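You operate a simulated robot arm through the tools that you are given. There is no shell and no other tool. Be economical: measure what you need, move in short steps, check, and stop when the job is done.

You are at the controls of a simulated robot arm. One attempt, no reset.

TASK
Put things in order on the table top. At the end: the brown packet (marked "BARLEY") stands where the purple scoop stood; the blue hand pump stands where the green can stood; the purple scoop stands where the blue hand pump stood; the green can is in the yellow bowl; whatever was shut is shut again. Leave all else as you found it, and nothing knocked over.

Only the result counts: the job must be done as asked and must still hold three seconds after the hand-in. Knocking over, shifting, dropping, spilling or breaking anything else fails it.

THE ROBOT
A 6-joint arm with a two-finger parallel gripper, fixed in place. Base frame: the origin is at the foot of the arm, x ahead of it, y to its left, z up; the work surface is at about z = 720. Lengths are in mm, angles in rad, forces in N, time in s.
With the tool pointing down near the work surface it reaches from about 220 to 620 mm from the base axis. Its first joint turns from -1.152 to 1.152 rad. Payload 2.7 kg.
The tool frame sits at the grasp point between the pads (the TCP): z along the fingers, y along the line on which they close. The tips reach 23 mm beyond it. Largest opening 94 mm; finger width 38, thickness 10; the body of the gripper, 54 by 96 mm, starts 39 mm behind the TCP.
Orientation is that of the tool frame in the base frame, as [roll, pitch, yaw] about the fixed x, y, z axes, in that order (R = Rz(yaw) Ry(pitch) Rx(roll)). With the fingers straight down and closing along the base's y, the tool's x points along the base's -x, its y along +y and its z along -z.

THE INTERFACE
- The arm moves only by the tool nudge_tool. Its arguments are lists of equal length, an entry for each row: "translation": the shift along the base's x, y, z in mm, a list of three; "rot": the turn, a rotation vector about the base's x, y, z in rad, a list of three; "jaw": the finger opening in mm, from 0 to 94. In form: {"translation": [[tx, ty, tz], ...], "rot": [[ax, ay, az], ...], "jaw": [jaw, ...]}. A call has 1 to 12 rows; each row shifts and turns the commanded pose from where the row before left it. Each row takes 0.2 s and may step no farther than 50 mm and 0.15 rad from the row before; otherwise, or with a gripper value out of range, the whole call is refused. A pose out of reach is approached as far as the arm can. The call stops where the force on the tool passes 40 N (or 10 N more than at its start, if that is more) or the arm is blocked; 0.2 s more then pass. Each finger travels about 45 mm/s and halts on what it meets, pressing with about 42 N; the grip force reading is that of the motor and also rises with nothing between the fingers. The clock runs only during rows and for 0.2 s after the last one: add rows that do not move to give the fingers time. It gives the time, the measured TCP pose, the force on the tool (base axes), the opening and the grip force at its end, in the units of the frame above (readings bear some noise).
- Cameras (640 x 400 px; columns grow to the right, rows downward): "scene" is fixed at [68.1, -426.9, 1404.7]; the picture's right is [0.82, -0.57, 0.00], its down [-0.33, -0.48, -0.81] and it looks along [0.47, 0.67, -0.58] (base axes); focal length 332 px, centre (320, 200). "wrist" rides on the gripper at [86, 16, -75] in the tool frame; the picture's right is [-0.18, 0.98, 0.00], its down [-0.58, -0.11, -0.81] and it looks along [-0.79, -0.15, 0.59] (tool axes); focal length 243 px, centre (320, 200). There is no depth. A picture from a camera that has moved, and an enlarged one, comes with that camera's place and axes in the base frame and with its lens.
- camera(camera): a new picture of that camera. It takes no simulated time.
- enlarge(camera, box): a new picture of the part [left, top, right, bottom] of that camera's present view, enlarged. It takes no simulated time.
- finish_job(): hands the job in; it is judged then, once.

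Work in short steps. Places have to be worked out from the pictures, the camera data and where the tool is seen: move nearer, look again, correct. Check each grasp and each placing, and mend what went wrong. You have 120 turns and 64 pictures in all, those below and enlarged ones among them. Open the gripper and draw the arm clear of the work before you hand the job in, unless the task says otherwise; then end with one line.

The tools are called after "Request:" by a JSON object that holds its "api" and its "payload". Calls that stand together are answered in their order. nudge_tool: Moves the arm, as the interface text tells. Its arguments: {"type":"object","properties":{"translation":{"type":"array","items":{"type":"array","items":{"type":"number"}}},"rot":{"type":"array","items":{"type":"array","items":{"type":"number"}}},"jaw":{"type":"array","items":{"type":"number"}}},"required":["translation","rot","jaw"]} The other tools are called the same way: camera (camera) takes a picture; enlarge (camera, box) takes an enlarged picture of a part of a camera's view; finish_job () hands the job in.

At the start:

```text
t: 0.0
tool_pos: [396.5, 235.5, 1001.0]
tcp_rot: [3.14, 0.002, -3.139]
wrist_force: [0.7, 0.0, 0.1]
width: 93.8
grasp_force: 0.0
```

scene: 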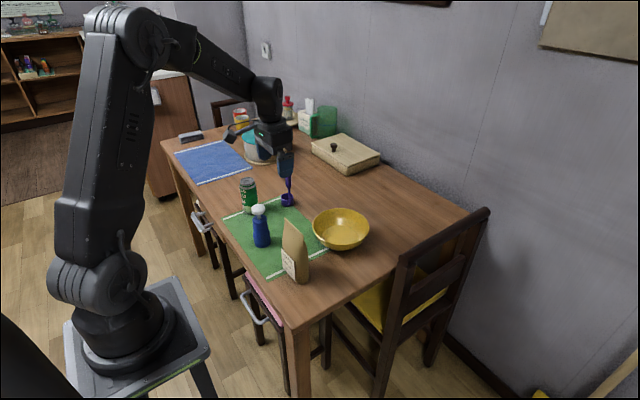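
wrist: 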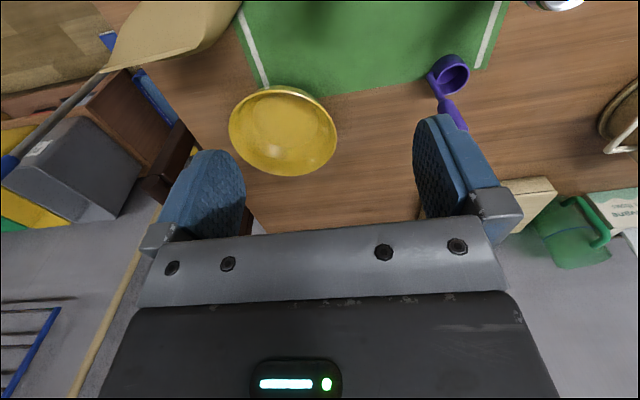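

The scene shows the can, pump and packet on or near a green mat, with the scoop and bowl beside them. I'll enlarge the work area to locate them accurately.

Request:
{"api": "enlarge", "payload": {"camera": "scene", "box": [210, 160, 390, 300]}}

Request:
{"api": "enlarge", "payload": {"camera": "scene", "box": [160, 80, 400, 230]}}

```text
2.86 times, centred on (300, 230) of scene
camera zoom: at [68.1, -426.9, 1404.7], right [0.82, -0.57, 0.0], down [-0.33, -0.48, -0.81], along [0.47, 0.67, -0.58], focal length 948 px, centre (377, 114)
```

zoom: 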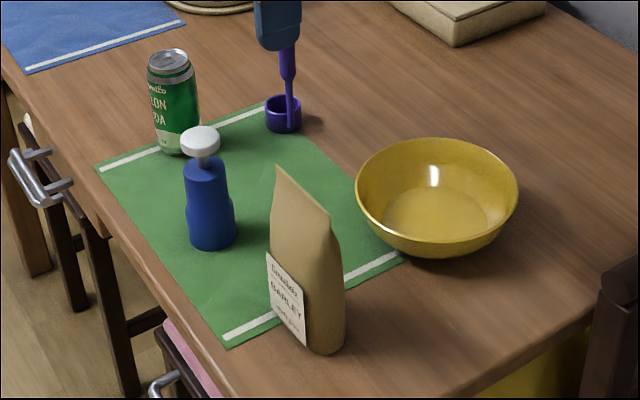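

```text
2.67 times, centred on (280, 155) of scene
camera zoom: at [68.1, -426.9, 1404.7], right [0.82, -0.57, 0.0], down [-0.33, -0.48, -0.81], along [0.47, 0.67, -0.58], focal length 885 px, centre (427, 320)
```

zoom: 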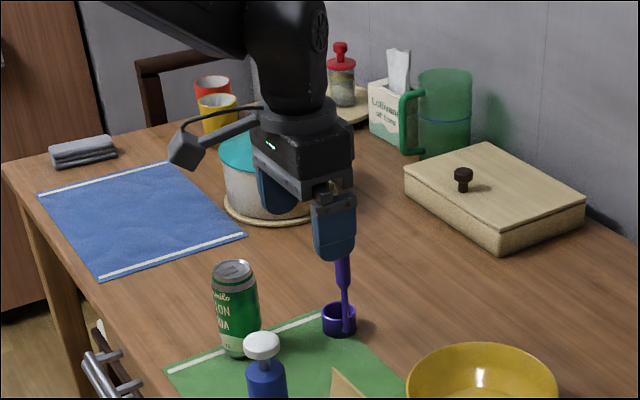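

Ground-plane estimates (x, y) from the scene view:

| Object | x | y |
|---|---|---|
| Can | 394 | 440 |
| Pump | 350 | 275 |
| Packet | 366 | 106 |
| Scoop | 512 | 405 |
| Bowl | 566 | 173 |

Next I move toward the can at a safe height to refine these.

Request:
{"api": "nudge_tool", "payload": {"translation": [[0, 45, 0], [0, 45, 0], [-10, 45, -20], [-20, 35, -40], [-20, 35, -40], [0, 0, -20]], "rot": [[0, 0, 0], [0, 0, 0], [0, 0, 0], [0, 0, 0], [0, 0, 0], [0, 0, 0]], "jaw": [94, 94, 94, 94, 94, 94]}}

Request:
{"api": "camera", "payload": {"camera": "wrist"}}

Request:
{"api": "camera", "payload": {"camera": "scene"}}

```text
refused: row 3 steps farther than a row can; nothing moved
```

```text
59 pictures are left
camera wrist: at [309.7, 250.5, 1075.0], right [0.18, 0.98, 0.0], down [0.58, -0.11, 0.81], along [0.79, -0.15, -0.59], focal length 243 px, centre (320, 200)
```

wrist: 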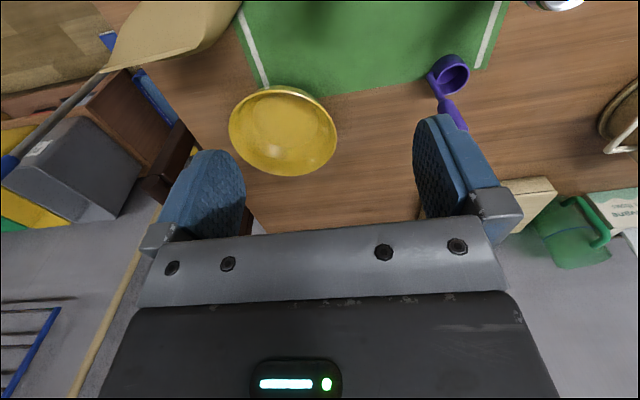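

```text
58 pictures are left
```

scene: 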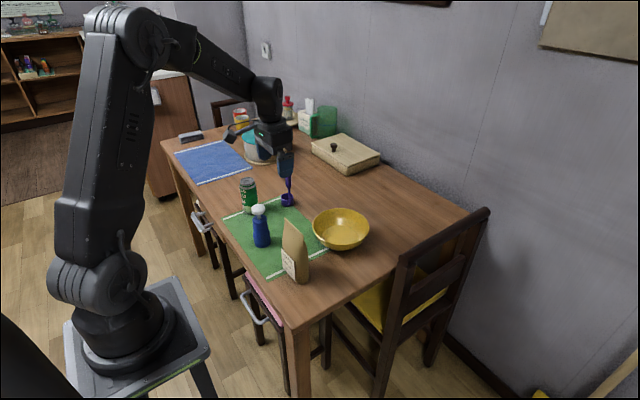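

The step was too long, so nothing moved. I'm resending the move with rows under 50 mm.

Request:
{"api": "nudge_tool", "payload": {"translation": [[0, 45, 0], [0, 45, 0], [-10, 45, -10], [-20, 35, -20], [-20, 35, -20], [0, 0, -40], [0, 0, -40], [0, 0, 0]], "rot": [[0, 0, 0], [0, 0, 0], [0, 0, 0], [0, 0, 0], [0, 0, 0], [0, 0, 0], [0, 0, 0], [0, 0, 0]], "jaw": [94, 94, 94, 94, 94, 94, 94, 94]}}

Request:
{"api": "camera", "payload": {"camera": "wrist"}}

Request:
{"api": "enlarge", "payload": {"camera": "scene", "box": [210, 120, 390, 300]}}

```text
t: 1.8
tool_pos: [347.2, 441.4, 871.3]
tcp_rot: [3.14, 0.003, -3.14]
wrist_force: [-0.2, 0.4, 0.0]
width: 94.1
grasp_force: 0.2
```

```text
57 pictures are left
camera wrist: at [259.6, 456.1, 945.0], right [0.18, 0.98, 0.0], down [0.58, -0.11, 0.81], along [0.79, -0.15, -0.59], focal length 243 px, centre (320, 200)
```

wrist: 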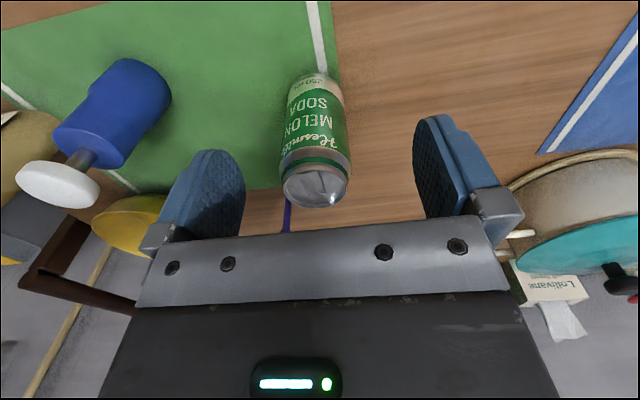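

```text
2.22 times, centred on (300, 210) of scene
camera zoom: at [68.1, -426.9, 1404.7], right [0.82, -0.57, 0.0], down [-0.33, -0.48, -0.81], along [0.47, 0.67, -0.58], focal length 738 px, centre (364, 178)
```

zoom: 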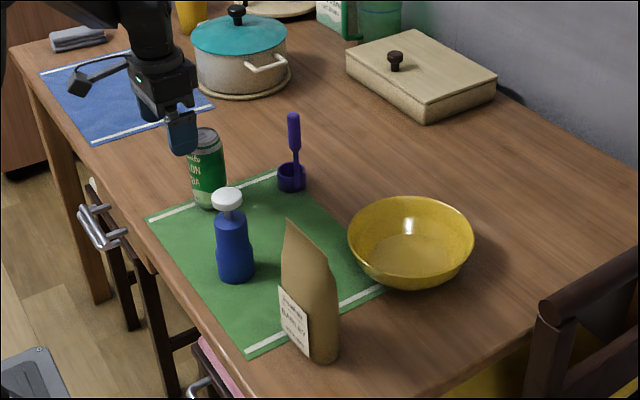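

From the wrist view the can is centred near (394, 433) with its top at z of about 832. I'll move over it with the fingertips still above its top and look again.

Request:
{"api": "nudge_tool", "payload": {"translation": [[0, 0, 5], [20, -4, 0], [26, -4, 0], [0, 0, 0]], "rot": [[0, 0, 0], [0, 0, 0], [0, 0, 0], [0, 0, 0]], "jaw": [94, 94, 94, 94]}}

Request:
{"api": "camera", "payload": {"camera": "wrist"}}

```text
t: 2.8
tool_pos: [394.0, 433.3, 877.0]
tcp_rot: [3.14, 0.002, -3.138]
wrist_force: [0.7, -0.5, -0.6]
width: 94.1
grasp_force: 0.1
```

```text
55 pictures are left
camera wrist: at [305.9, 447.7, 950.4], right [0.18, 0.98, 0.0], down [0.58, -0.11, 0.81], along [0.79, -0.15, -0.59], focal length 243 px, centre (320, 200)
```

wrist: 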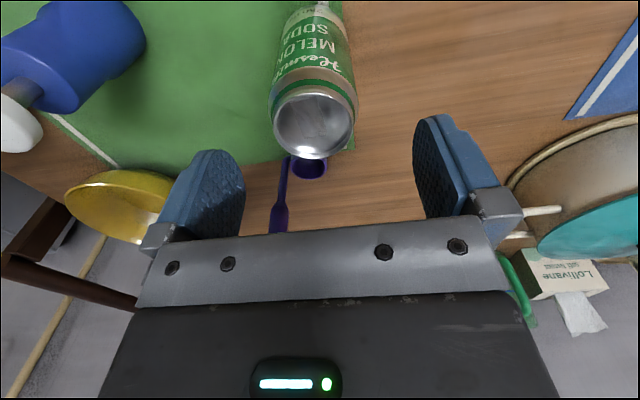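

Triangulating the can's top from the two wrist views puts it near (385, 430) with the top at z of about 841. I'll shift slightly, descend to TCP z 815 and close.

Request:
{"api": "nudge_tool", "payload": {"translation": [[-6, -2, 0], [0, 0, -30], [0, 0, -32], [0, 0, 0]], "rot": [[0, 0, 0], [0, 0, 0], [0, 0, 0], [0, 0, 0]], "jaw": [94, 94, 94, 94]}}

Request:
{"api": "camera", "payload": {"camera": "wrist"}}

Request:
{"api": "enlarge", "payload": {"camera": "scene", "box": [210, 120, 390, 300]}}

```text
t: 3.8
tool_pos: [386.9, 430.0, 812.9]
tcp_rot: [3.138, 0.002, -3.141]
wrist_force: [1.1, -0.7, -0.2]
width: 93.9
grasp_force: 0.0
```

```text
54 pictures are left
camera wrist: at [299.2, 445.4, 887.6], right [0.18, 0.98, 0.0], down [0.58, -0.11, 0.81], along [0.79, -0.15, -0.59], focal length 243 px, centre (320, 200)
```

wrist: 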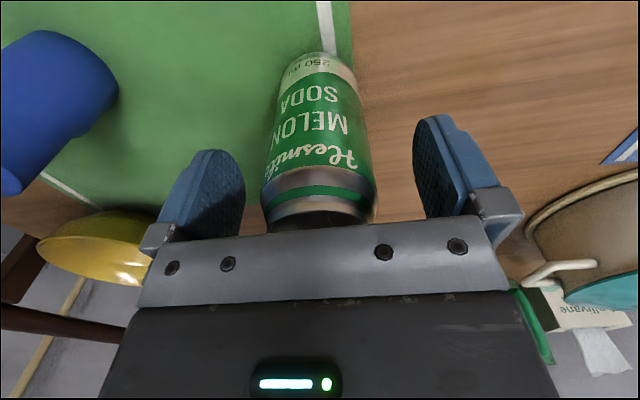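

```text
2.22 times, centred on (300, 210) of scene
camera zoom: at [68.1, -426.9, 1404.7], right [0.82, -0.57, 0.0], down [-0.33, -0.48, -0.81], along [0.47, 0.67, -0.58], focal length 738 px, centre (364, 178)
```

zoom: 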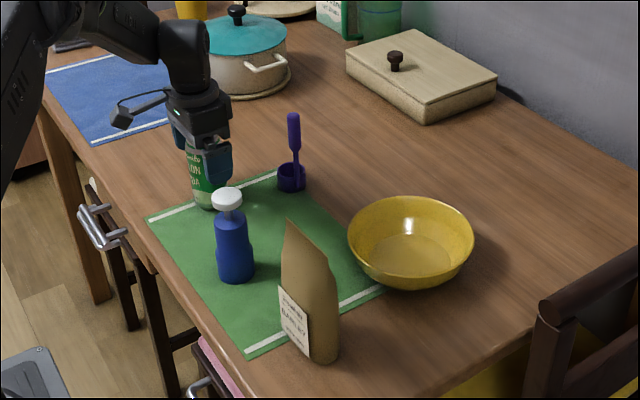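

The can sits centred between the pads. I'll close on it.

Request:
{"api": "nudge_tool", "payload": {"translation": [[0, 0, 0], [0, 0, 0], [0, 0, 0], [0, 0, 0], [0, 0, 0]], "rot": [[0, 0, 0], [0, 0, 0], [0, 0, 0], [0, 0, 0], [0, 0, 0]], "jaw": [70, 56, 40, 40, 40]}}

Request:
{"api": "camera", "payload": {"camera": "wrist"}}

```text
t: 5.0
tool_pos: [386.7, 431.2, 815.1]
tcp_rot: [3.142, 0.003, -3.14]
wrist_force: [-0.1, 0.2, -0.5]
width: 51.3
grasp_force: 41.6
```

```text
52 pictures are left
camera wrist: at [299.2, 445.3, 887.7], right [0.18, 0.98, 0.0], down [0.58, -0.11, 0.81], along [0.79, -0.15, -0.59], focal length 243 px, centre (320, 200)
```

wrist: 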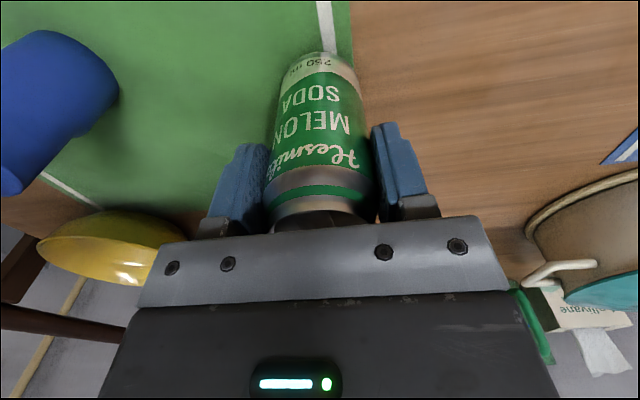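

The grip is firm at 51 mm, so the can's spot is (387, 431). I'll lift it well clear and carry it toward the bowl, stopping short to look.

Request:
{"api": "nudge_tool", "payload": {"translation": [[0, 0, 30], [0, 0, 40], [0, 0, 40], [0, 0, 40], [20, -40, 0], [20, -40, 0], [20, -40, 0], [20, -40, 0], [10, -40, 0], [0, -45, 0], [0, 0, 0]], "rot": [[0, 0, 0], [0, 0, 0], [0, 0, 0], [0, 0, 0], [0, 0, 0], [0, 0, 0], [0, 0, 0], [0, 0, 0], [0, 0, 0], [0, 0, 0], [0, 0, 0]], "jaw": [40, 40, 40, 40, 40, 40, 40, 40, 40, 40, 40]}}

Request:
{"api": "camera", "payload": {"camera": "wrist"}}

Request:
{"api": "enlarge", "payload": {"camera": "scene", "box": [210, 120, 390, 300]}}

```text
t: 7.4
tool_pos: [477.5, 186.0, 965.0]
tcp_rot: [3.138, 0.0, -3.14]
wrist_force: [0.1, 0.3, -0.4]
width: 51.1
grasp_force: 41.8
```

```text
51 pictures are left
camera wrist: at [389.6, 200.3, 1039.5], right [0.18, 0.98, 0.0], down [0.58, -0.11, 0.81], along [0.79, -0.15, -0.59], focal length 243 px, centre (320, 200)
```

wrist: 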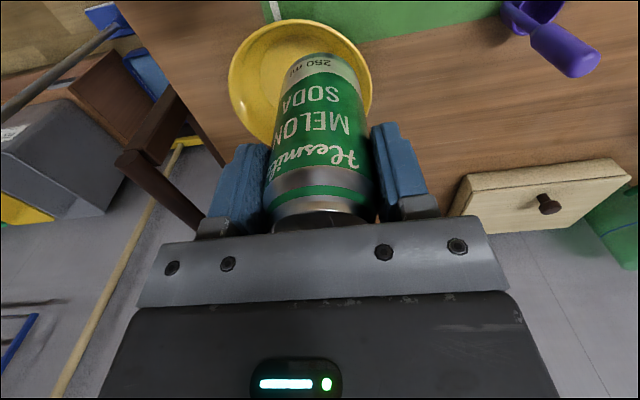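

```text
2.22 times, centred on (300, 210) of scene
camera zoom: at [68.1, -427.0, 1404.7], right [0.82, -0.57, 0.0], down [-0.33, -0.48, -0.81], along [0.47, 0.67, -0.58], focal length 738 px, centre (364, 178)
```

zoom: 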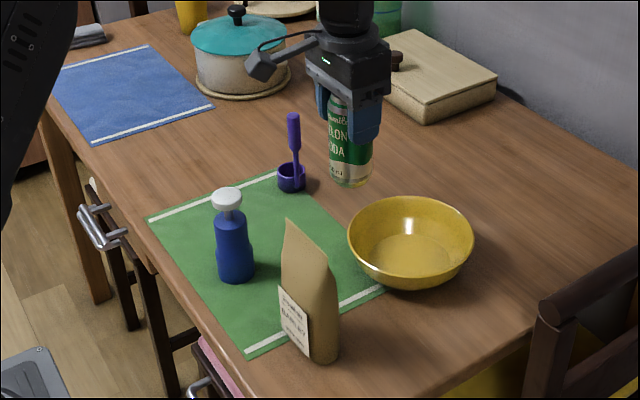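

The scene and wrist views agree on a bowl centre of about (546, 150), rim z of about 775 and radius of about 80. I'll move above it and lower part way.

Request:
{"api": "nudge_tool", "payload": {"translation": [[35, -18, 0], [33, -18, 0], [0, 0, -40], [0, 0, -40], [0, 0, -20], [0, 0, 0]], "rot": [[0, 0, 0], [0, 0, 0], [0, 0, 0], [0, 0, 0], [0, 0, 0], [0, 0, 0]], "jaw": [40, 40, 40, 40, 40, 40]}}

Request:
{"api": "camera", "payload": {"camera": "wrist"}}

Request:
{"api": "enlarge", "payload": {"camera": "scene", "box": [270, 160, 390, 260]}}

```text
t: 8.8
tool_pos: [545.4, 151.0, 864.1]
tcp_rot: [3.14, 0.001, -3.14]
wrist_force: [1.0, -0.1, 0.2]
width: 51.1
grasp_force: 41.7
```

```text
49 pictures are left
camera wrist: at [457.6, 165.1, 937.9], right [0.18, 0.98, 0.0], down [0.58, -0.11, 0.81], along [0.79, -0.15, -0.59], focal length 243 px, centre (320, 200)
```

wrist: 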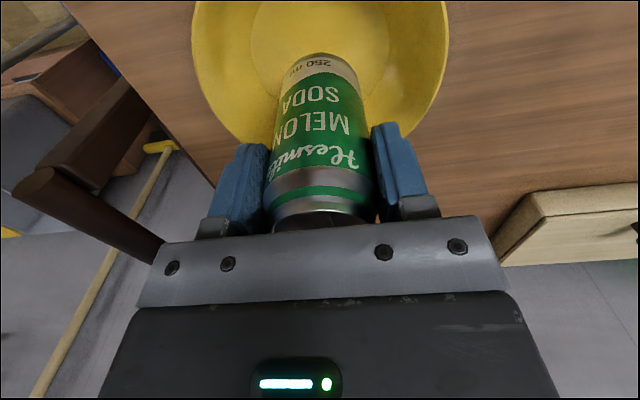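

```text
4.00 times, centred on (330, 210) of scene
camera zoom: at [68.1, -427.0, 1404.7], right [0.82, -0.57, 0.0], down [-0.33, -0.48, -0.81], along [0.47, 0.67, -0.58], focal length 1328 px, centre (280, 160)
```

zoom: 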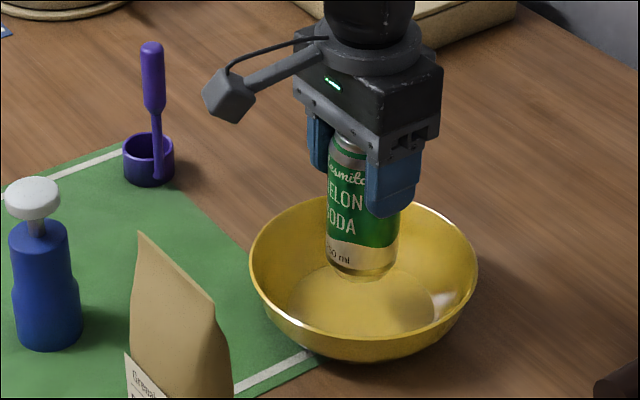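

The can is lined up over the bowl's flat floor. I'll lower it in small steps and watch the force.

Request:
{"api": "nudge_tool", "payload": {"translation": [[0, 0, -15], [0, 0, -10], [0, 0, -4], [0, 0, -3], [0, 0, 0]], "rot": [[0, 0, 0], [0, 0, 0], [0, 0, 0], [0, 0, 0], [0, 0, 0]], "jaw": [40, 40, 40, 40, 40]}}

Request:
{"api": "enlarge", "payload": {"camera": "scene", "box": [270, 160, 390, 260]}}

```text
t: 10.0
tool_pos: [544.6, 149.7, 832.6]
tcp_rot: [3.14, 0.002, -3.141]
wrist_force: [0.3, 0.2, -0.4]
width: 51.2
grasp_force: 41.7
```

```text
4.00 times, centred on (330, 210) of scene
camera zoom: at [68.1, -426.9, 1404.7], right [0.82, -0.57, 0.0], down [-0.33, -0.48, -0.81], along [0.47, 0.67, -0.58], focal length 1328 px, centre (280, 160)
```

zoom: 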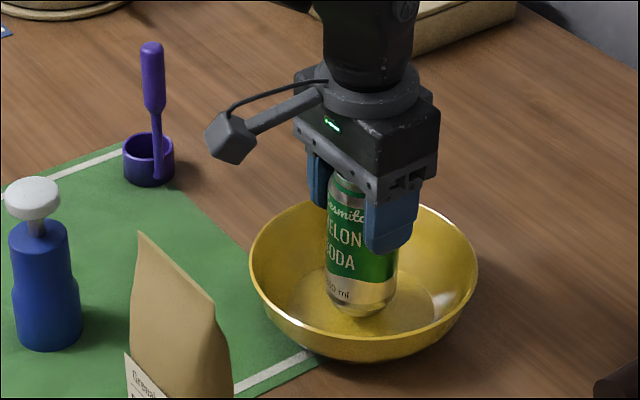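

There's no contact yet. I'll continue down in 2 mm steps until the force rises.

Request:
{"api": "nudge_tool", "payload": {"translation": [[0, 0, -2], [0, 0, -2], [0, 0, -2], [0, 0, 0]], "rot": [[0, 0, 0], [0, 0, 0], [0, 0, 0], [0, 0, 0]], "jaw": [40, 40, 40, 40]}}

```text
t: 11.0
tool_pos: [545.2, 150.4, 826.5]
tcp_rot: [3.139, 0.001, -3.141]
wrist_force: [0.3, 0.1, 0.0]
width: 51.1
grasp_force: 42.2
```

Request:
{"api": "nudge_tool", "payload": {"translation": [[0, 0, -2], [0, 0, -1], [0, 0, 0]], "rot": [[0, 0, 0], [0, 0, 0], [0, 0, 0]], "jaw": [40, 40, 40]}}

Request:
{"api": "enlarge", "payload": {"camera": "scene", "box": [300, 180, 390, 260]}}

```text
t: 11.8
tool_pos: [544.8, 150.5, 822.7]
tcp_rot: [3.141, 0.001, -3.138]
wrist_force: [-0.6, 0.4, 0.8]
width: 51.0
grasp_force: 42.4
```

```text
5.00 times, centred on (345, 220) of scene
camera zoom: at [68.1, -426.9, 1404.7], right [0.82, -0.57, 0.0], down [-0.33, -0.48, -0.81], along [0.47, 0.67, -0.58], focal length 1660 px, centre (195, 100)
```

zoom: 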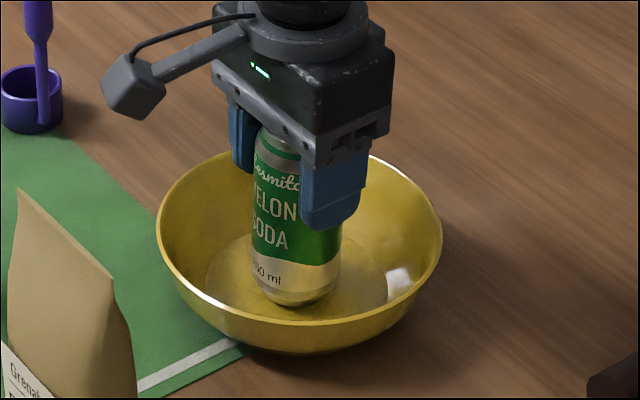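

The force is still about zero. I'll keep lowering 1 mm at a time.

Request:
{"api": "nudge_tool", "payload": {"translation": [[0, 0, -1], [0, 0, -1], [0, 0, 0]], "rot": [[0, 0, 0], [0, 0, 0], [0, 0, 0]], "jaw": [40, 40, 40]}}

```text
t: 12.6
tool_pos: [545.7, 149.8, 820.7]
tcp_rot: [3.139, 0.001, -3.14]
wrist_force: [-0.2, 0.5, 0.4]
width: 51.1
grasp_force: 41.8
```

Request:
{"api": "nudge_tool", "payload": {"translation": [[0, 0, -1], [0, 0, -1], [0, 0, 0]], "rot": [[0, 0, 0], [0, 0, 0], [0, 0, 0]], "jaw": [40, 40, 40]}}

```text
t: 13.4
tool_pos: [545.3, 150.5, 819.5]
tcp_rot: [3.139, 0.001, -3.138]
wrist_force: [-1.8, 0.0, 5.1]
width: 51.2
grasp_force: 41.9
```

The force has risen to 5 N, so the can is resting on the bowl floor. I'll open and retreat upward.

Request:
{"api": "nudge_tool", "payload": {"translation": [[0, 0, 0], [0, 0, 0], [0, 0, 0], [0, 0, 0], [0, 0, 20], [0, 0, 40], [0, 0, 40], [0, 0, 40]], "rot": [[0, 0, 0], [0, 0, 0], [0, 0, 0], [0, 0, 0], [0, 0, 0], [0, 0, 0], [0, 0, 0], [0, 0, 0]], "jaw": [56, 70, 84, 84, 84, 84, 84, 84]}}

Request:
{"api": "enlarge", "payload": {"camera": "scene", "box": [210, 120, 390, 300]}}

```text
t: 15.2
tool_pos: [545.3, 151.3, 960.7]
tcp_rot: [3.14, 0.003, 3.141]
wrist_force: [0.3, -0.1, 1.0]
width: 84.0
grasp_force: 0.0
```

```text
2.22 times, centred on (300, 210) of scene
camera zoom: at [68.1, -427.0, 1404.7], right [0.82, -0.57, 0.0], down [-0.33, -0.48, -0.81], along [0.47, 0.67, -0.58], focal length 738 px, centre (364, 178)
```

zoom: 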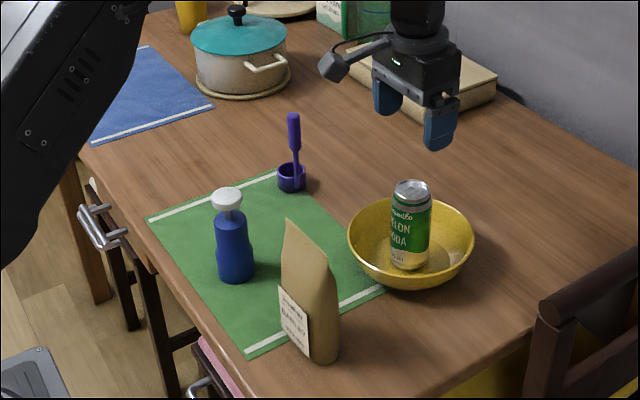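

The can stands in the bowl. For the pump (about (344, 270), top z of about 853) and the objects beyond 620 mm reach I need a 45° outward tilt. I'll move high and back, then yaw 0.7 and tilt outward.

Request:
{"api": "nudge_tool", "payload": {"translation": [[-35, 20, 10], [-35, 20, 10], [-30, 20, 0], [-25, 15, 0], [-20, 10, 0], [0, 0, 0], [0, 0, 0], [0, 0, 0], [0, 0, 0], [0, 0, 0], [0, 0, 0], [0, 0, 0]], "rot": [[0, 0, 0.14], [0, 0, 0.14], [0, 0, 0.14], [0, 0, 0.14], [0, 0, 0.14], [0.0843, -0.1002, 0], [0.0843, -0.1002, 0], [0.0843, -0.1002, 0], [0.0843, -0.1002, 0], [0.0843, -0.1002, 0], [0.0843, -0.1002, 0], [0, 0, 0]], "jaw": [94, 94, 94, 94, 94, 94, 94, 94, 94, 94, 94, 94]}}

Request:
{"api": "camera", "payload": {"camera": "wrist"}}

Request:
{"api": "camera", "payload": {"camera": "scene"}}

```text
t: 17.8
tool_pos: [396.8, 231.7, 976.3]
tcp_rot: [3.129, 0.713, -2.44]
wrist_force: [0.2, -0.2, -0.1]
width: 93.8
grasp_force: 0.0
out of reach, approached as far as the arm can: row 11
```

```text
44 pictures are left
camera wrist: at [299.1, 169.0, 975.4], right [-0.53, 0.84, 0.13], down [0.01, -0.15, 0.99], along [0.85, 0.53, 0.07], focal length 243 px, centre (320, 200)
```

wrist: 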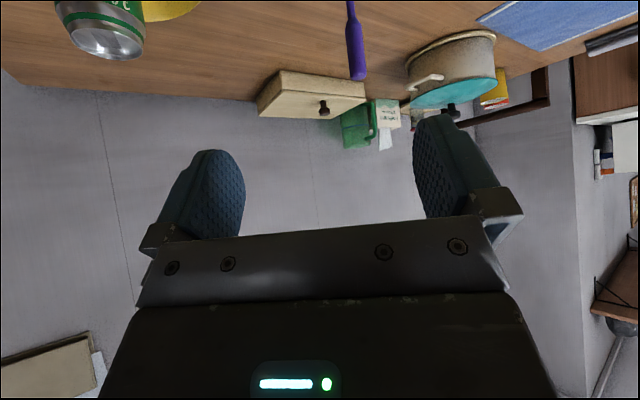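

```text
43 pictures are left
```

scene: 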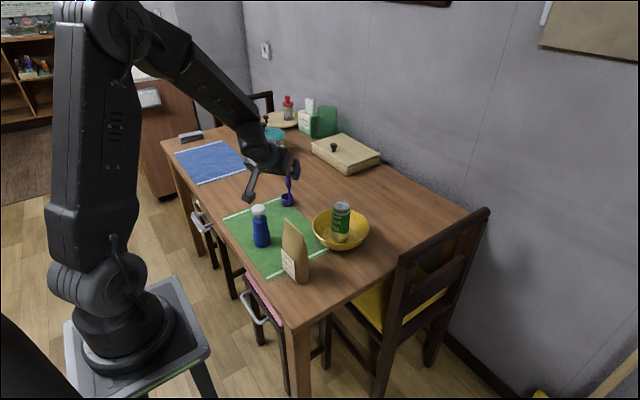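

The arm only managed 0.71 rad of tilt here, so I'll take the pump from straight above, by its upper body just under the cap. I'm untilting and moving to a viewing position behind it.

Request:
{"api": "nudge_tool", "payload": {"translation": [[-15, 0, 0], [-15, 0, 0], [-15, 0, 0], [-15, 2, 0], [-15, 2, 0], [-15, 2, 0], [0, 0, -35], [0, 0, -35], [0, 0, 0]], "rot": [[-0.0843, 0.1002, 0], [-0.0843, 0.1002, 0], [-0.0843, 0.1002, 0], [-0.0843, 0.1002, 0], [-0.0843, 0.1002, 0], [-0.0843, 0.1002, 0], [0, 0, 0], [0, 0, 0], [0, 0, 0]], "jaw": [94, 94, 94, 94, 94, 94, 94, 94, 94]}}

Request:
{"api": "camera", "payload": {"camera": "wrist"}}

```text
t: 19.8
tool_pos: [312.1, 237.9, 904.3]
tcp_rot: [3.131, -0.075, -2.441]
wrist_force: [0.2, -0.2, 0.1]
width: 94.0
grasp_force: 0.0
out of reach, approached as far as the arm can: row 1
```

```text
42 pictures are left
camera wrist: at [239.0, 195.5, 984.6], right [-0.49, 0.87, 0.0], down [0.57, 0.32, 0.76], along [0.66, 0.37, -0.65], focal length 243 px, centre (320, 200)
```

wrist: 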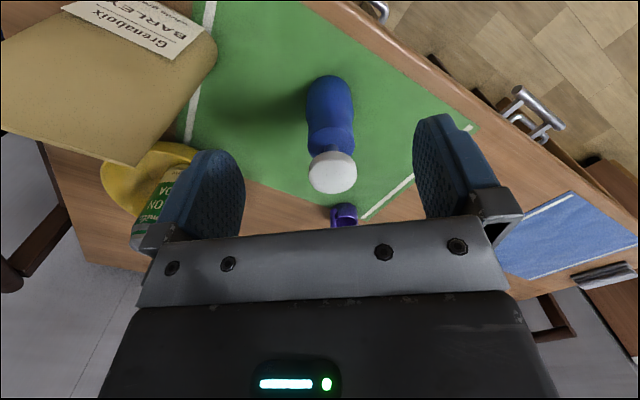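

The pump's cap projects to about (343, 265) and its base centre to about (347, 269). I'll level the tool and move over the pump at the same height to triangulate the cap.

Request:
{"api": "nudge_tool", "payload": {"translation": [[16, 14, 0], [17, 15, 0], [0, 0, 0]], "rot": [[0.0483, -0.0574, 0], [0, 0, 0], [0, 0, 0]], "jaw": [94, 94, 94]}}

Request:
{"api": "camera", "payload": {"camera": "wrist"}}

```text
t: 20.6
tool_pos: [344.6, 267.1, 904.7]
tcp_rot: [3.13, 0.002, -2.443]
wrist_force: [0.0, 0.2, 0.1]
width: 94.0
grasp_force: 0.0
```

```text
41 pictures are left
camera wrist: at [268.2, 220.3, 978.5], right [-0.49, 0.87, 0.01], down [0.52, 0.28, 0.81], along [0.7, 0.4, -0.59], focal length 243 px, centre (320, 200)
```

wrist: 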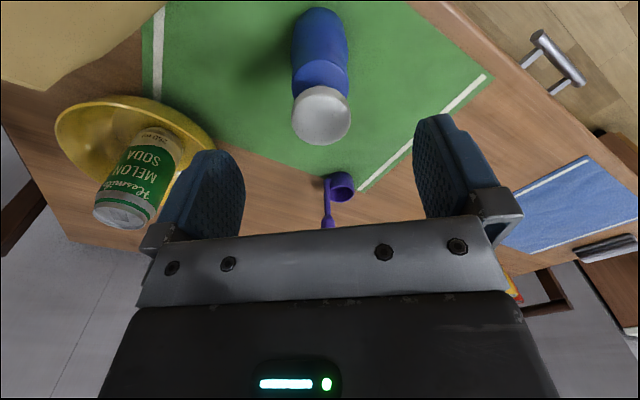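

Triangulation puts the cap top at (347, 268), z of about 850. I'll descend to TCP 819, which leaves the palm about 8 mm above the cap.

Request:
{"api": "nudge_tool", "payload": {"translation": [[2, 1, -30], [0, 0, -35], [0, 0, -15], [0, 0, -5], [0, 0, 0]], "rot": [[0, 0, 0], [0, 0, 0], [0, 0, 0], [0, 0, 0], [0, 0, 0]], "jaw": [94, 94, 94, 94, 94]}}

Request:
{"api": "camera", "payload": {"camera": "wrist"}}

Request:
{"api": "enlarge", "payload": {"camera": "scene", "box": [220, 160, 310, 260]}}

```text
t: 21.8
tool_pos: [346.2, 267.4, 819.3]
tcp_rot: [3.128, 0.003, -2.441]
wrist_force: [-0.4, -0.9, 0.1]
width: 93.9
grasp_force: 0.0
```

```text
40 pictures are left
camera wrist: at [270.1, 221.9, 893.5], right [-0.49, 0.87, 0.01], down [0.52, 0.28, 0.81], along [0.7, 0.4, -0.59], focal length 243 px, centre (320, 200)
```

wrist: 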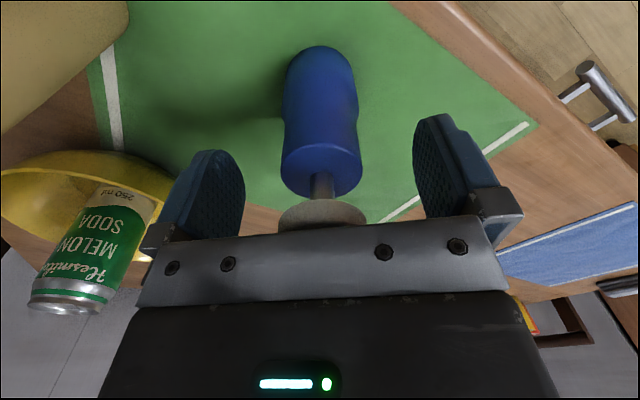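

```text
4.00 times, centred on (265, 210) of scene
camera zoom: at [68.1, -426.9, 1404.7], right [0.82, -0.57, 0.0], down [-0.33, -0.48, -0.81], along [0.47, 0.67, -0.58], focal length 1328 px, centre (540, 160)
```

zoom: 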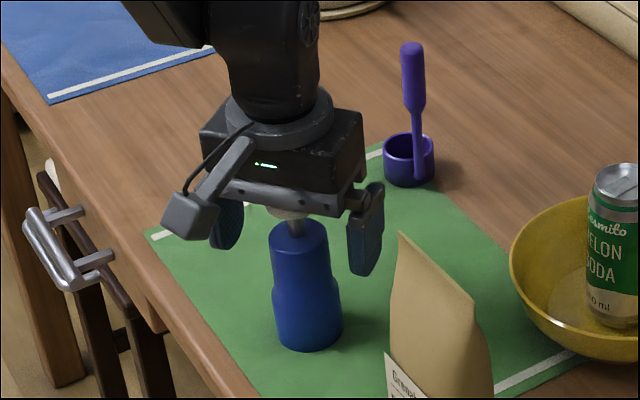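

The cap just fits under the palm and the fingertips overlap the upper body. I'll close and check.

Request:
{"api": "nudge_tool", "payload": {"translation": [[0, 0, 0], [0, 0, 0], [0, 0, 0], [0, 0, 0], [0, 0, 0], [0, 0, 0]], "rot": [[0, 0, 0], [0, 0, 0], [0, 0, 0], [0, 0, 0], [0, 0, 0], [0, 0, 0]], "jaw": [76, 58, 40, 30, 30, 30]}}

Request:
{"api": "camera", "payload": {"camera": "wrist"}}

```text
t: 23.2
tool_pos: [346.9, 268.3, 819.2]
tcp_rot: [3.131, 0.003, -2.441]
wrist_force: [0.8, -0.6, 2.9]
width: 43.5
grasp_force: 41.9
```

```text
38 pictures are left
camera wrist: at [270.1, 221.9, 893.8], right [-0.49, 0.87, 0.01], down [0.52, 0.28, 0.81], along [0.7, 0.4, -0.59], focal length 243 px, centre (320, 200)
```

wrist: 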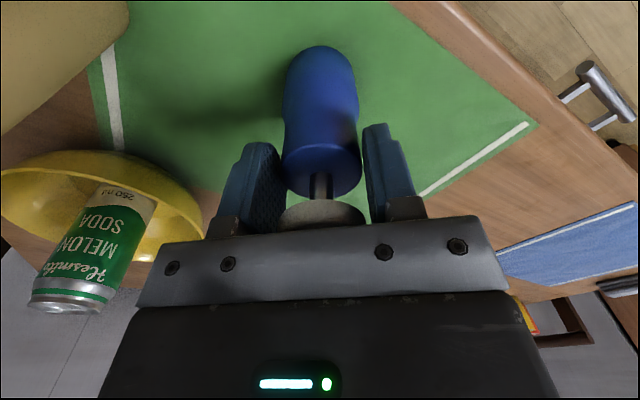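

The grip holds at 43.5 mm, and the pump's spot is (346, 269). I'll lift and carry it toward (387, 431).

Request:
{"api": "nudge_tool", "payload": {"translation": [[0, 0, 15], [0, 0, 30], [0, 0, 35], [10, 40, 0], [10, 41, 0], [10, 41, 0], [10, 40, 0], [0, 0, -30], [0, 0, -30], [0, 0, 0]], "rot": [[0, 0, 0], [0, 0, 0], [0, 0, 0], [0, 0, 0], [0, 0, 0], [0, 0, 0], [0, 0, 0], [0, 0, 0], [0, 0, 0], [0, 0, 0]], "jaw": [30, 30, 30, 30, 30, 30, 30, 30, 30, 30]}}

Request:
{"api": "camera", "payload": {"camera": "wrist"}}

Request:
{"api": "enlarge", "payload": {"camera": "scene", "box": [220, 160, 310, 260]}}

```text
t: 25.4
tool_pos: [386.5, 430.0, 840.9]
tcp_rot: [3.129, -0.002, -2.443]
wrist_force: [0.2, -0.1, -1.4]
width: 43.4
grasp_force: 42.0
```

```text
37 pictures are left
camera wrist: at [309.6, 384.6, 914.1], right [-0.49, 0.87, 0.01], down [0.52, 0.28, 0.81], along [0.7, 0.4, -0.59], focal length 243 px, centre (320, 200)
```

wrist: 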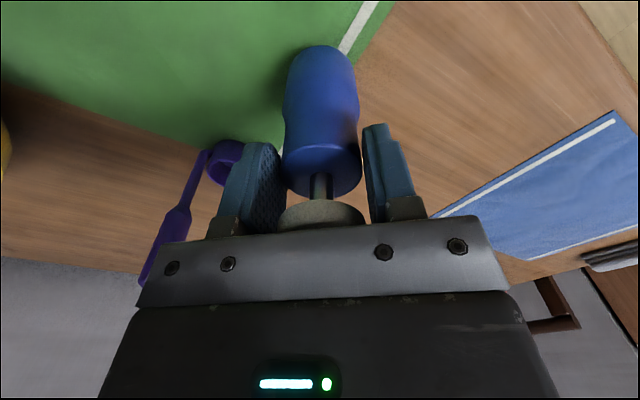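

```text
4.00 times, centred on (265, 210) of scene
camera zoom: at [68.1, -426.9, 1404.7], right [0.82, -0.57, 0.0], down [-0.33, -0.48, -0.81], along [0.47, 0.67, -0.58], focal length 1328 px, centre (540, 160)
```

zoom: 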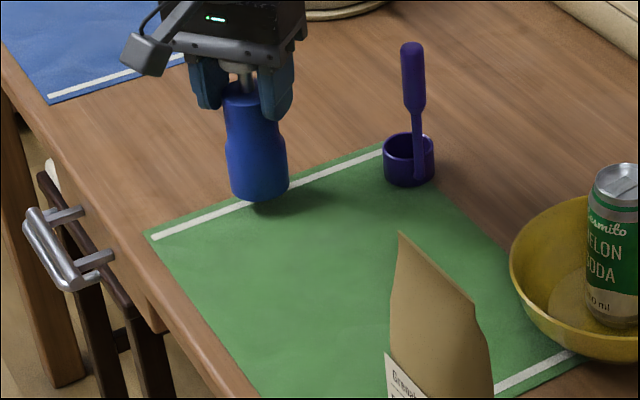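

The pump is over the spot. I'll lower it about 20 mm, then creep until it touches.

Request:
{"api": "nudge_tool", "payload": {"translation": [[0, 0, -12], [0, 0, -6], [0, 0, -2], [0, 0, -1], [0, 0, 0]], "rot": [[0, 0, 0], [0, 0, 0], [0, 0, 0], [0, 0, 0], [0, 0, 0]], "jaw": [30, 30, 30, 30, 30]}}

```text
t: 26.6
tool_pos: [386.4, 429.9, 820.4]
tcp_rot: [3.129, 0.002, -2.441]
wrist_force: [-2.6, -1.6, 10.0]
width: 43.5
grasp_force: 42.1
```

There's a 10 N contact, so the pump is on the table. I'll release and rise straight up.

Request:
{"api": "nudge_tool", "payload": {"translation": [[0, 0, 0], [0, 0, 0], [0, 0, 0], [0, 0, 0], [0, 0, 20], [0, 0, 40], [0, 0, 40], [0, 0, 40], [0, 0, 0]], "rot": [[0, 0, 0], [0, 0, 0], [0, 0, 0], [0, 0, 0], [0, 0, 0], [0, 0, 0], [0, 0, 0], [0, 0, 0], [0, 0, 0]], "jaw": [50, 65, 80, 90, 90, 90, 90, 90, 90]}}

Request:
{"api": "camera", "payload": {"camera": "wrist"}}

Request:
{"api": "enlarge", "payload": {"camera": "scene", "box": [220, 160, 340, 290]}}

```text
t: 28.6
tool_pos: [387.6, 430.0, 958.8]
tcp_rot: [3.129, -0.001, -2.442]
wrist_force: [-0.3, 0.4, 0.6]
width: 90.0
grasp_force: 0.0
```

```text
35 pictures are left
camera wrist: at [310.3, 383.8, 1033.5], right [-0.49, 0.87, 0.01], down [0.52, 0.28, 0.81], along [0.7, 0.4, -0.59], focal length 243 px, centre (320, 200)
```

wrist: 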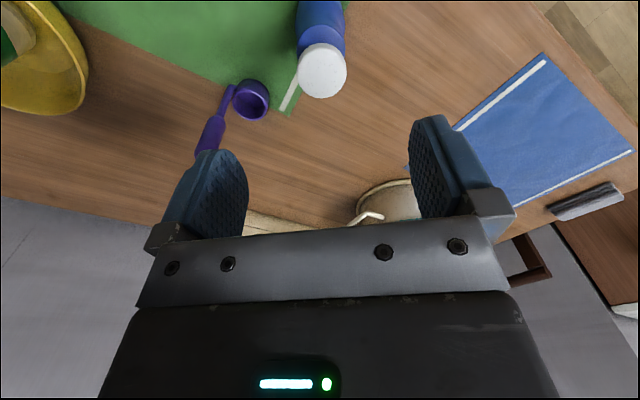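

```text
3.08 times, centred on (280, 225) of scene
camera zoom: at [68.1, -427.0, 1404.7], right [0.82, -0.57, 0.0], down [-0.33, -0.48, -0.81], along [0.47, 0.67, -0.58], focal length 1021 px, centre (443, 123)
```

zoom: 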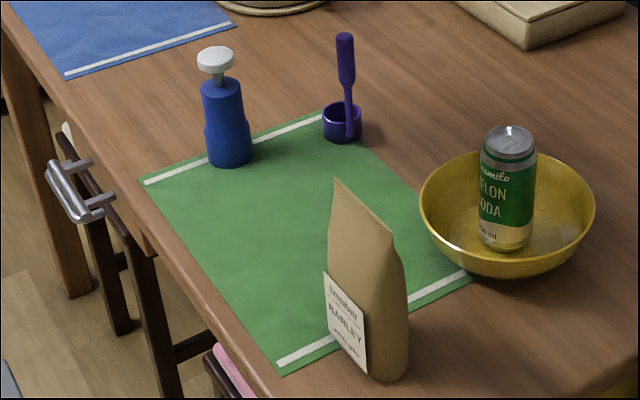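

The pump stands in the can's old spot. The scoop handle (thick part z of about 800–865) seems to be near (502, 377), with the cup centre near (505, 400). I'll pre-position behind it with a slight outward tilt (0.35).

Request:
{"api": "nudge_tool", "payload": {"translation": [[20, -32, 0], [20, -32, 0], [19, -31, 0], [0, 0, -25], [0, 0, -20], [0, 0, 0]], "rot": [[0, 0, -0.06], [0.0697, -0.0935, 0], [0.0697, -0.0935, 0], [0.0697, -0.0935, 0], [0, 0, 0], [0, 0, 0]], "jaw": [94, 94, 94, 94, 94, 94]}}

Request:
{"api": "camera", "payload": {"camera": "wrist"}}

```text
t: 30.0
tool_pos: [446.0, 333.4, 915.1]
tcp_rot: [3.129, 0.352, -2.502]
wrist_force: [0.4, -0.5, 0.0]
width: 94.0
grasp_force: 0.1
```

```text
33 pictures are left
camera wrist: at [349.7, 281.1, 953.8], right [-0.45, 0.89, 0.07], down [0.29, 0.07, 0.96], along [0.84, 0.45, -0.28], focal length 243 px, centre (320, 200)
```

wrist: 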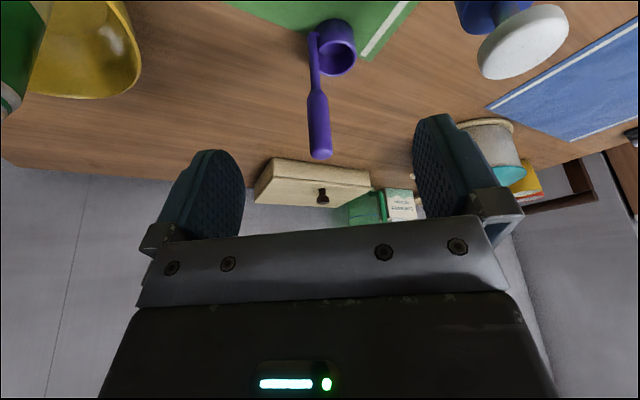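

Using the handle's verticality, the handle axis is at about (500, 370), its top at about z 861, and the cup centre at about (500, 395). I'll approach along the tool axis to grip at z 838.

Request:
{"api": "nudge_tool", "payload": {"translation": [[32.3, 20.5, -2], [10.8, 8, -37], [10.8, 8, -37], [0, 0, 0]], "rot": [[0, 0, 0], [0, 0, 0], [0, 0, 0], [0, 0, 0]], "jaw": [94, 94, 94, 94]}}

Request:
{"api": "camera", "payload": {"camera": "wrist"}}

Request:
{"api": "enlarge", "payload": {"camera": "scene", "box": [220, 130, 340, 220]}}

```text
t: 31.0
tool_pos: [499.2, 370.5, 839.9]
tcp_rot: [3.13, 0.35, -2.5]
wrist_force: [-0.1, -0.3, -0.3]
width: 93.8
grasp_force: 0.0
```

```text
32 pictures are left
camera wrist: at [403.7, 318.0, 878.8], right [-0.45, 0.89, 0.07], down [0.29, 0.07, 0.96], along [0.84, 0.45, -0.28], focal length 243 px, centre (320, 200)
```

wrist: 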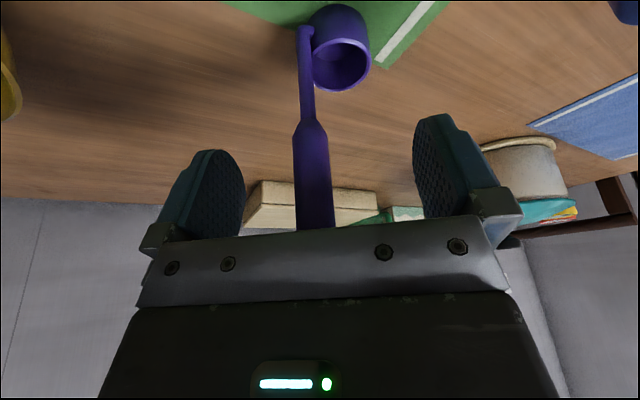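

```text
4.44 times, centred on (280, 175) of scene
camera zoom: at [68.1, -426.9, 1404.7], right [0.82, -0.57, 0.0], down [-0.33, -0.48, -0.81], along [0.47, 0.67, -0.58], focal length 1475 px, centre (498, 311)
```

zoom: 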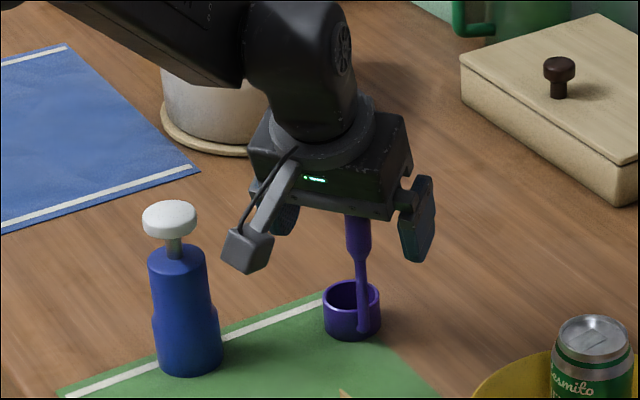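

The handle is about 3 mm off the pad mid-line, so I'll correct that and close.

Request:
{"api": "nudge_tool", "payload": {"translation": [[1.7, -2.6, 0], [0, 0, 0], [0, 0, 0], [0, 0, 0], [0, 0, 0], [0, 0, 0], [0, 0, 0]], "rot": [[0, 0, 0], [0, 0, 0], [0, 0, 0], [0, 0, 0], [0, 0, 0], [0, 0, 0], [0, 0, 0]], "jaw": [80, 62, 44, 30, 8, 8, 8]}}

Request:
{"api": "camera", "payload": {"camera": "wrist"}}

```text
t: 32.6
tool_pos: [500.5, 368.5, 838.2]
tcp_rot: [3.128, 0.35, -2.5]
wrist_force: [0.0, 0.5, 0.7]
width: 18.1
grasp_force: 41.8
```

```text
30 pictures are left
camera wrist: at [405.3, 315.2, 878.6], right [-0.45, 0.89, 0.07], down [0.29, 0.07, 0.96], along [0.84, 0.45, -0.29], focal length 243 px, centre (320, 200)
```

wrist: 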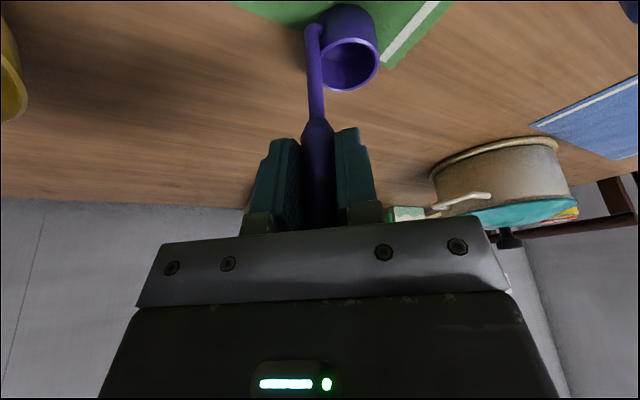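

The handle is firmly held (18 mm) and the cup centre is about (+2, +28) from the TCP. I'll lift and carry it to the pump's old spot, with the cup centre at (346, 269).

Request:
{"api": "nudge_tool", "payload": {"translation": [[0, 0, 20], [0, 0, 40], [-39, -31.5, 0], [-39, -31.5, 0], [-39, -31.5, 0], [-39.5, -32, 0], [0, 0, 0]], "rot": [[0, 0, 0], [0, 0, 0], [0, 0, 0], [0, 0, 0], [0, 0, 0], [0, 0, 0], [0, 0, 0]], "jaw": [8, 8, 8, 8, 8, 8, 8]}}

Request:
{"api": "camera", "payload": {"camera": "wrist"}}

Request:
{"api": "enlarge", "payload": {"camera": "scene", "box": [210, 150, 390, 300]}}

```text
refused: row 3 steps farther than a row can; nothing moved
```

```text
29 pictures are left
camera wrist: at [405.3, 315.2, 878.6], right [-0.45, 0.89, 0.07], down [0.29, 0.07, 0.96], along [0.84, 0.45, -0.29], focal length 243 px, centre (320, 200)
```

wrist: 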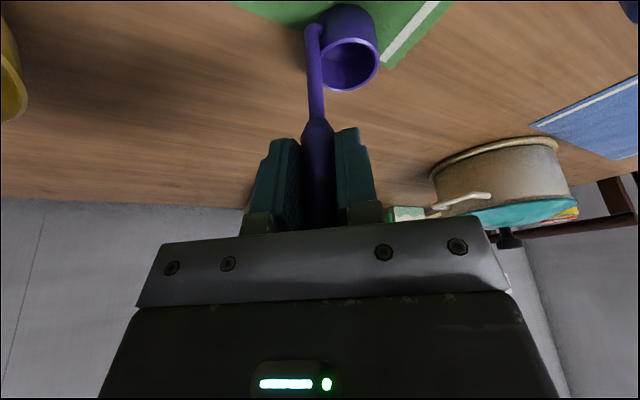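

```text
2.67 times, centred on (300, 225) of scene
camera zoom: at [68.1, -426.9, 1404.7], right [0.82, -0.57, 0.0], down [-0.33, -0.48, -0.81], along [0.47, 0.67, -0.58], focal length 885 px, centre (373, 133)
```

zoom: 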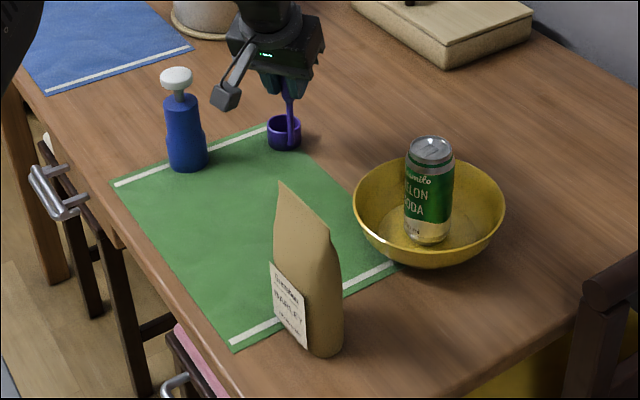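

The row was just over the step limit and nothing moved, so I'm repeating it in smaller rows.

Request:
{"api": "nudge_tool", "payload": {"translation": [[0, 0, 20], [0, 0, 40], [-31.5, -25.2, 0], [-31.5, -25.2, 0], [-31.5, -25.2, 0], [-31.5, -25.2, 0], [-30.5, -25.2, 0], [0, 0, 0]], "rot": [[0, 0, 0], [0, 0, 0], [0, 0, 0], [0, 0, 0], [0, 0, 0], [0, 0, 0], [0, 0, 0], [0, 0, 0]], "jaw": [8, 8, 8, 8, 8, 8, 8, 8]}}

Request:
{"api": "camera", "payload": {"camera": "wrist"}}

Request:
{"api": "enlarge", "payload": {"camera": "scene", "box": [210, 150, 390, 300]}}

```text
t: 34.4
tool_pos: [345.4, 243.1, 898.0]
tcp_rot: [3.129, 0.351, -2.501]
wrist_force: [-0.6, 0.1, 0.0]
width: 18.3
grasp_force: 41.7
```

```text
27 pictures are left
camera wrist: at [249.3, 189.3, 937.6], right [-0.45, 0.89, 0.07], down [0.29, 0.07, 0.96], along [0.84, 0.45, -0.28], focal length 243 px, centre (320, 200)
```

wrist: 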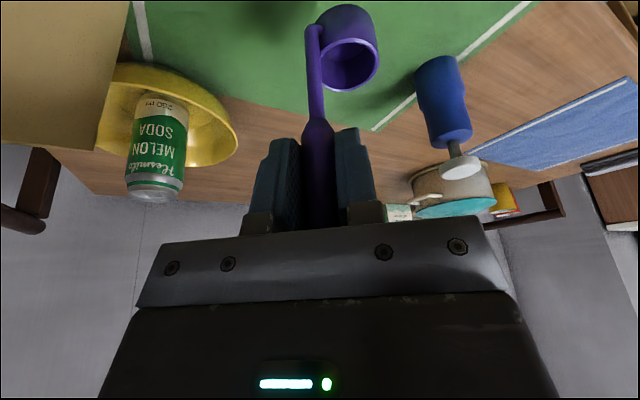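

```text
2.67 times, centred on (300, 225) of scene
camera zoom: at [68.1, -427.0, 1404.7], right [0.82, -0.57, 0.0], down [-0.33, -0.48, -0.81], along [0.47, 0.67, -0.58], focal length 885 px, centre (373, 133)
```

zoom: 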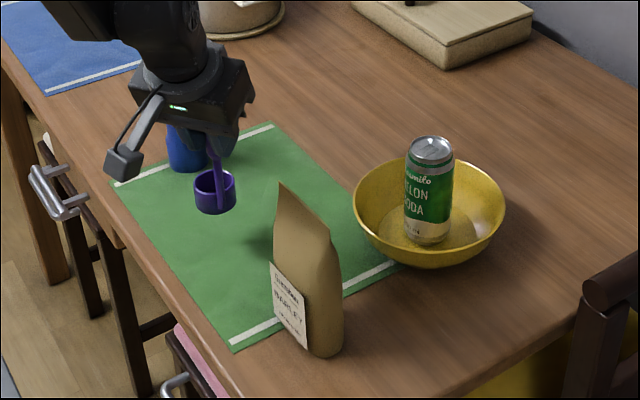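

The cup's image position matches the intended spot (346, 270). I'll lower it to just above the table, then creep.

Request:
{"api": "nudge_tool", "payload": {"translation": [[-1, -0.5, -30], [0, 0, -22], [0, 0, -5], [0, 0, -2], [0, 0, 0]], "rot": [[0, 0, 0], [0, 0, 0], [0, 0, 0], [0, 0, 0], [0, 0, 0]], "jaw": [8, 8, 8, 8, 8]}}

```text
t: 35.6
tool_pos: [342.8, 242.9, 861.7]
tcp_rot: [3.124, 0.348, -2.501]
wrist_force: [-0.1, 0.0, -0.9]
width: 18.1
grasp_force: 42.1
out of reach, approached as far as the arm can: row 2
```

The arm can't go lower with this radial tilt at such a short radius. I'll raise it and turn the scoop about the vertical by -1.2 rad so the tilt points sideways, keeping the scoop upright and the cup centre over the spot.

Request:
{"api": "nudge_tool", "payload": {"translation": [[0, 0, 45], [-3, 2.3, 0], [-3, 2.3, 0], [-3, 2.3, 0], [-3, 2.3, 0], [-3, 2.3, 0], [-3, 2.3, 0], [-3, 2.3, 0], [-3, 2.4, 0], [0, 0, 0]], "rot": [[0, 0, 0], [0, 0, -0.15], [0, 0, -0.15], [0, 0, -0.15], [0, 0, -0.15], [0, 0, -0.15], [0, 0, -0.15], [0, 0, -0.15], [0, 0, -0.15], [0, 0, 0]], "jaw": [8, 8, 8, 8, 8, 8, 8, 8, 8, 8]}}

Request:
{"api": "camera", "payload": {"camera": "wrist"}}

Request:
{"api": "enlarge", "payload": {"camera": "scene", "box": [210, 150, 330, 250]}}

```text
t: 37.8
tool_pos: [320.1, 260.4, 906.0]
tcp_rot: [3.129, 0.351, 2.581]
wrist_force: [0.1, 0.4, -1.3]
width: 18.2
grasp_force: 41.9
```

```text
25 pictures are left
camera wrist: at [236.3, 329.2, 945.9], right [0.67, 0.74, 0.07], down [0.17, -0.24, 0.96], along [0.73, -0.62, -0.29], focal length 243 px, centre (320, 200)
```

wrist: 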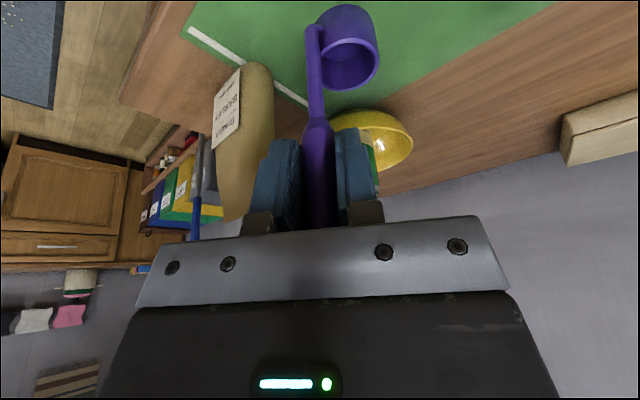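

```text
4.00 times, centred on (270, 200) of scene
camera zoom: at [68.1, -426.9, 1404.7], right [0.82, -0.57, 0.0], down [-0.33, -0.48, -0.81], along [0.47, 0.67, -0.58], focal length 1328 px, centre (520, 200)
```

zoom: 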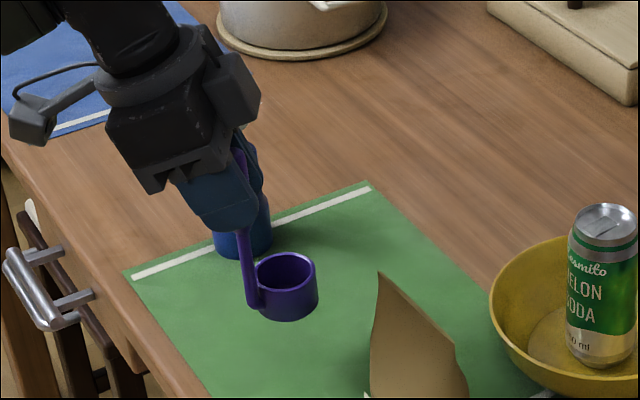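

The scoop is upright and the cup is over the spot. I'll descend in steps and check reach.

Request:
{"api": "nudge_tool", "payload": {"translation": [[0, 0.5, -30], [0, 0, -25], [0, 0, -8], [0, 0, 0]], "rot": [[0, 0, 0], [0, 0, 0], [0, 0, 0], [0, 0, 0]], "jaw": [8, 8, 8, 8]}}

```text
t: 38.8
tool_pos: [320.1, 261.1, 842.2]
tcp_rot: [3.129, 0.35, 2.584]
wrist_force: [0.8, -0.1, -0.9]
width: 18.3
grasp_force: 42.1
```

Request:
{"api": "nudge_tool", "payload": {"translation": [[0, 0, -2], [0, 0, -1], [0, 0, -1], [0, 0, 0]], "rot": [[0, 0, 0], [0, 0, 0], [0, 0, 0], [0, 0, 0]], "jaw": [8, 8, 8, 8]}}

```text
t: 39.8
tool_pos: [320.0, 261.1, 839.5]
tcp_rot: [3.129, 0.35, 2.584]
wrist_force: [-0.5, 0.3, 1.2]
width: 18.3
grasp_force: 42.2
```

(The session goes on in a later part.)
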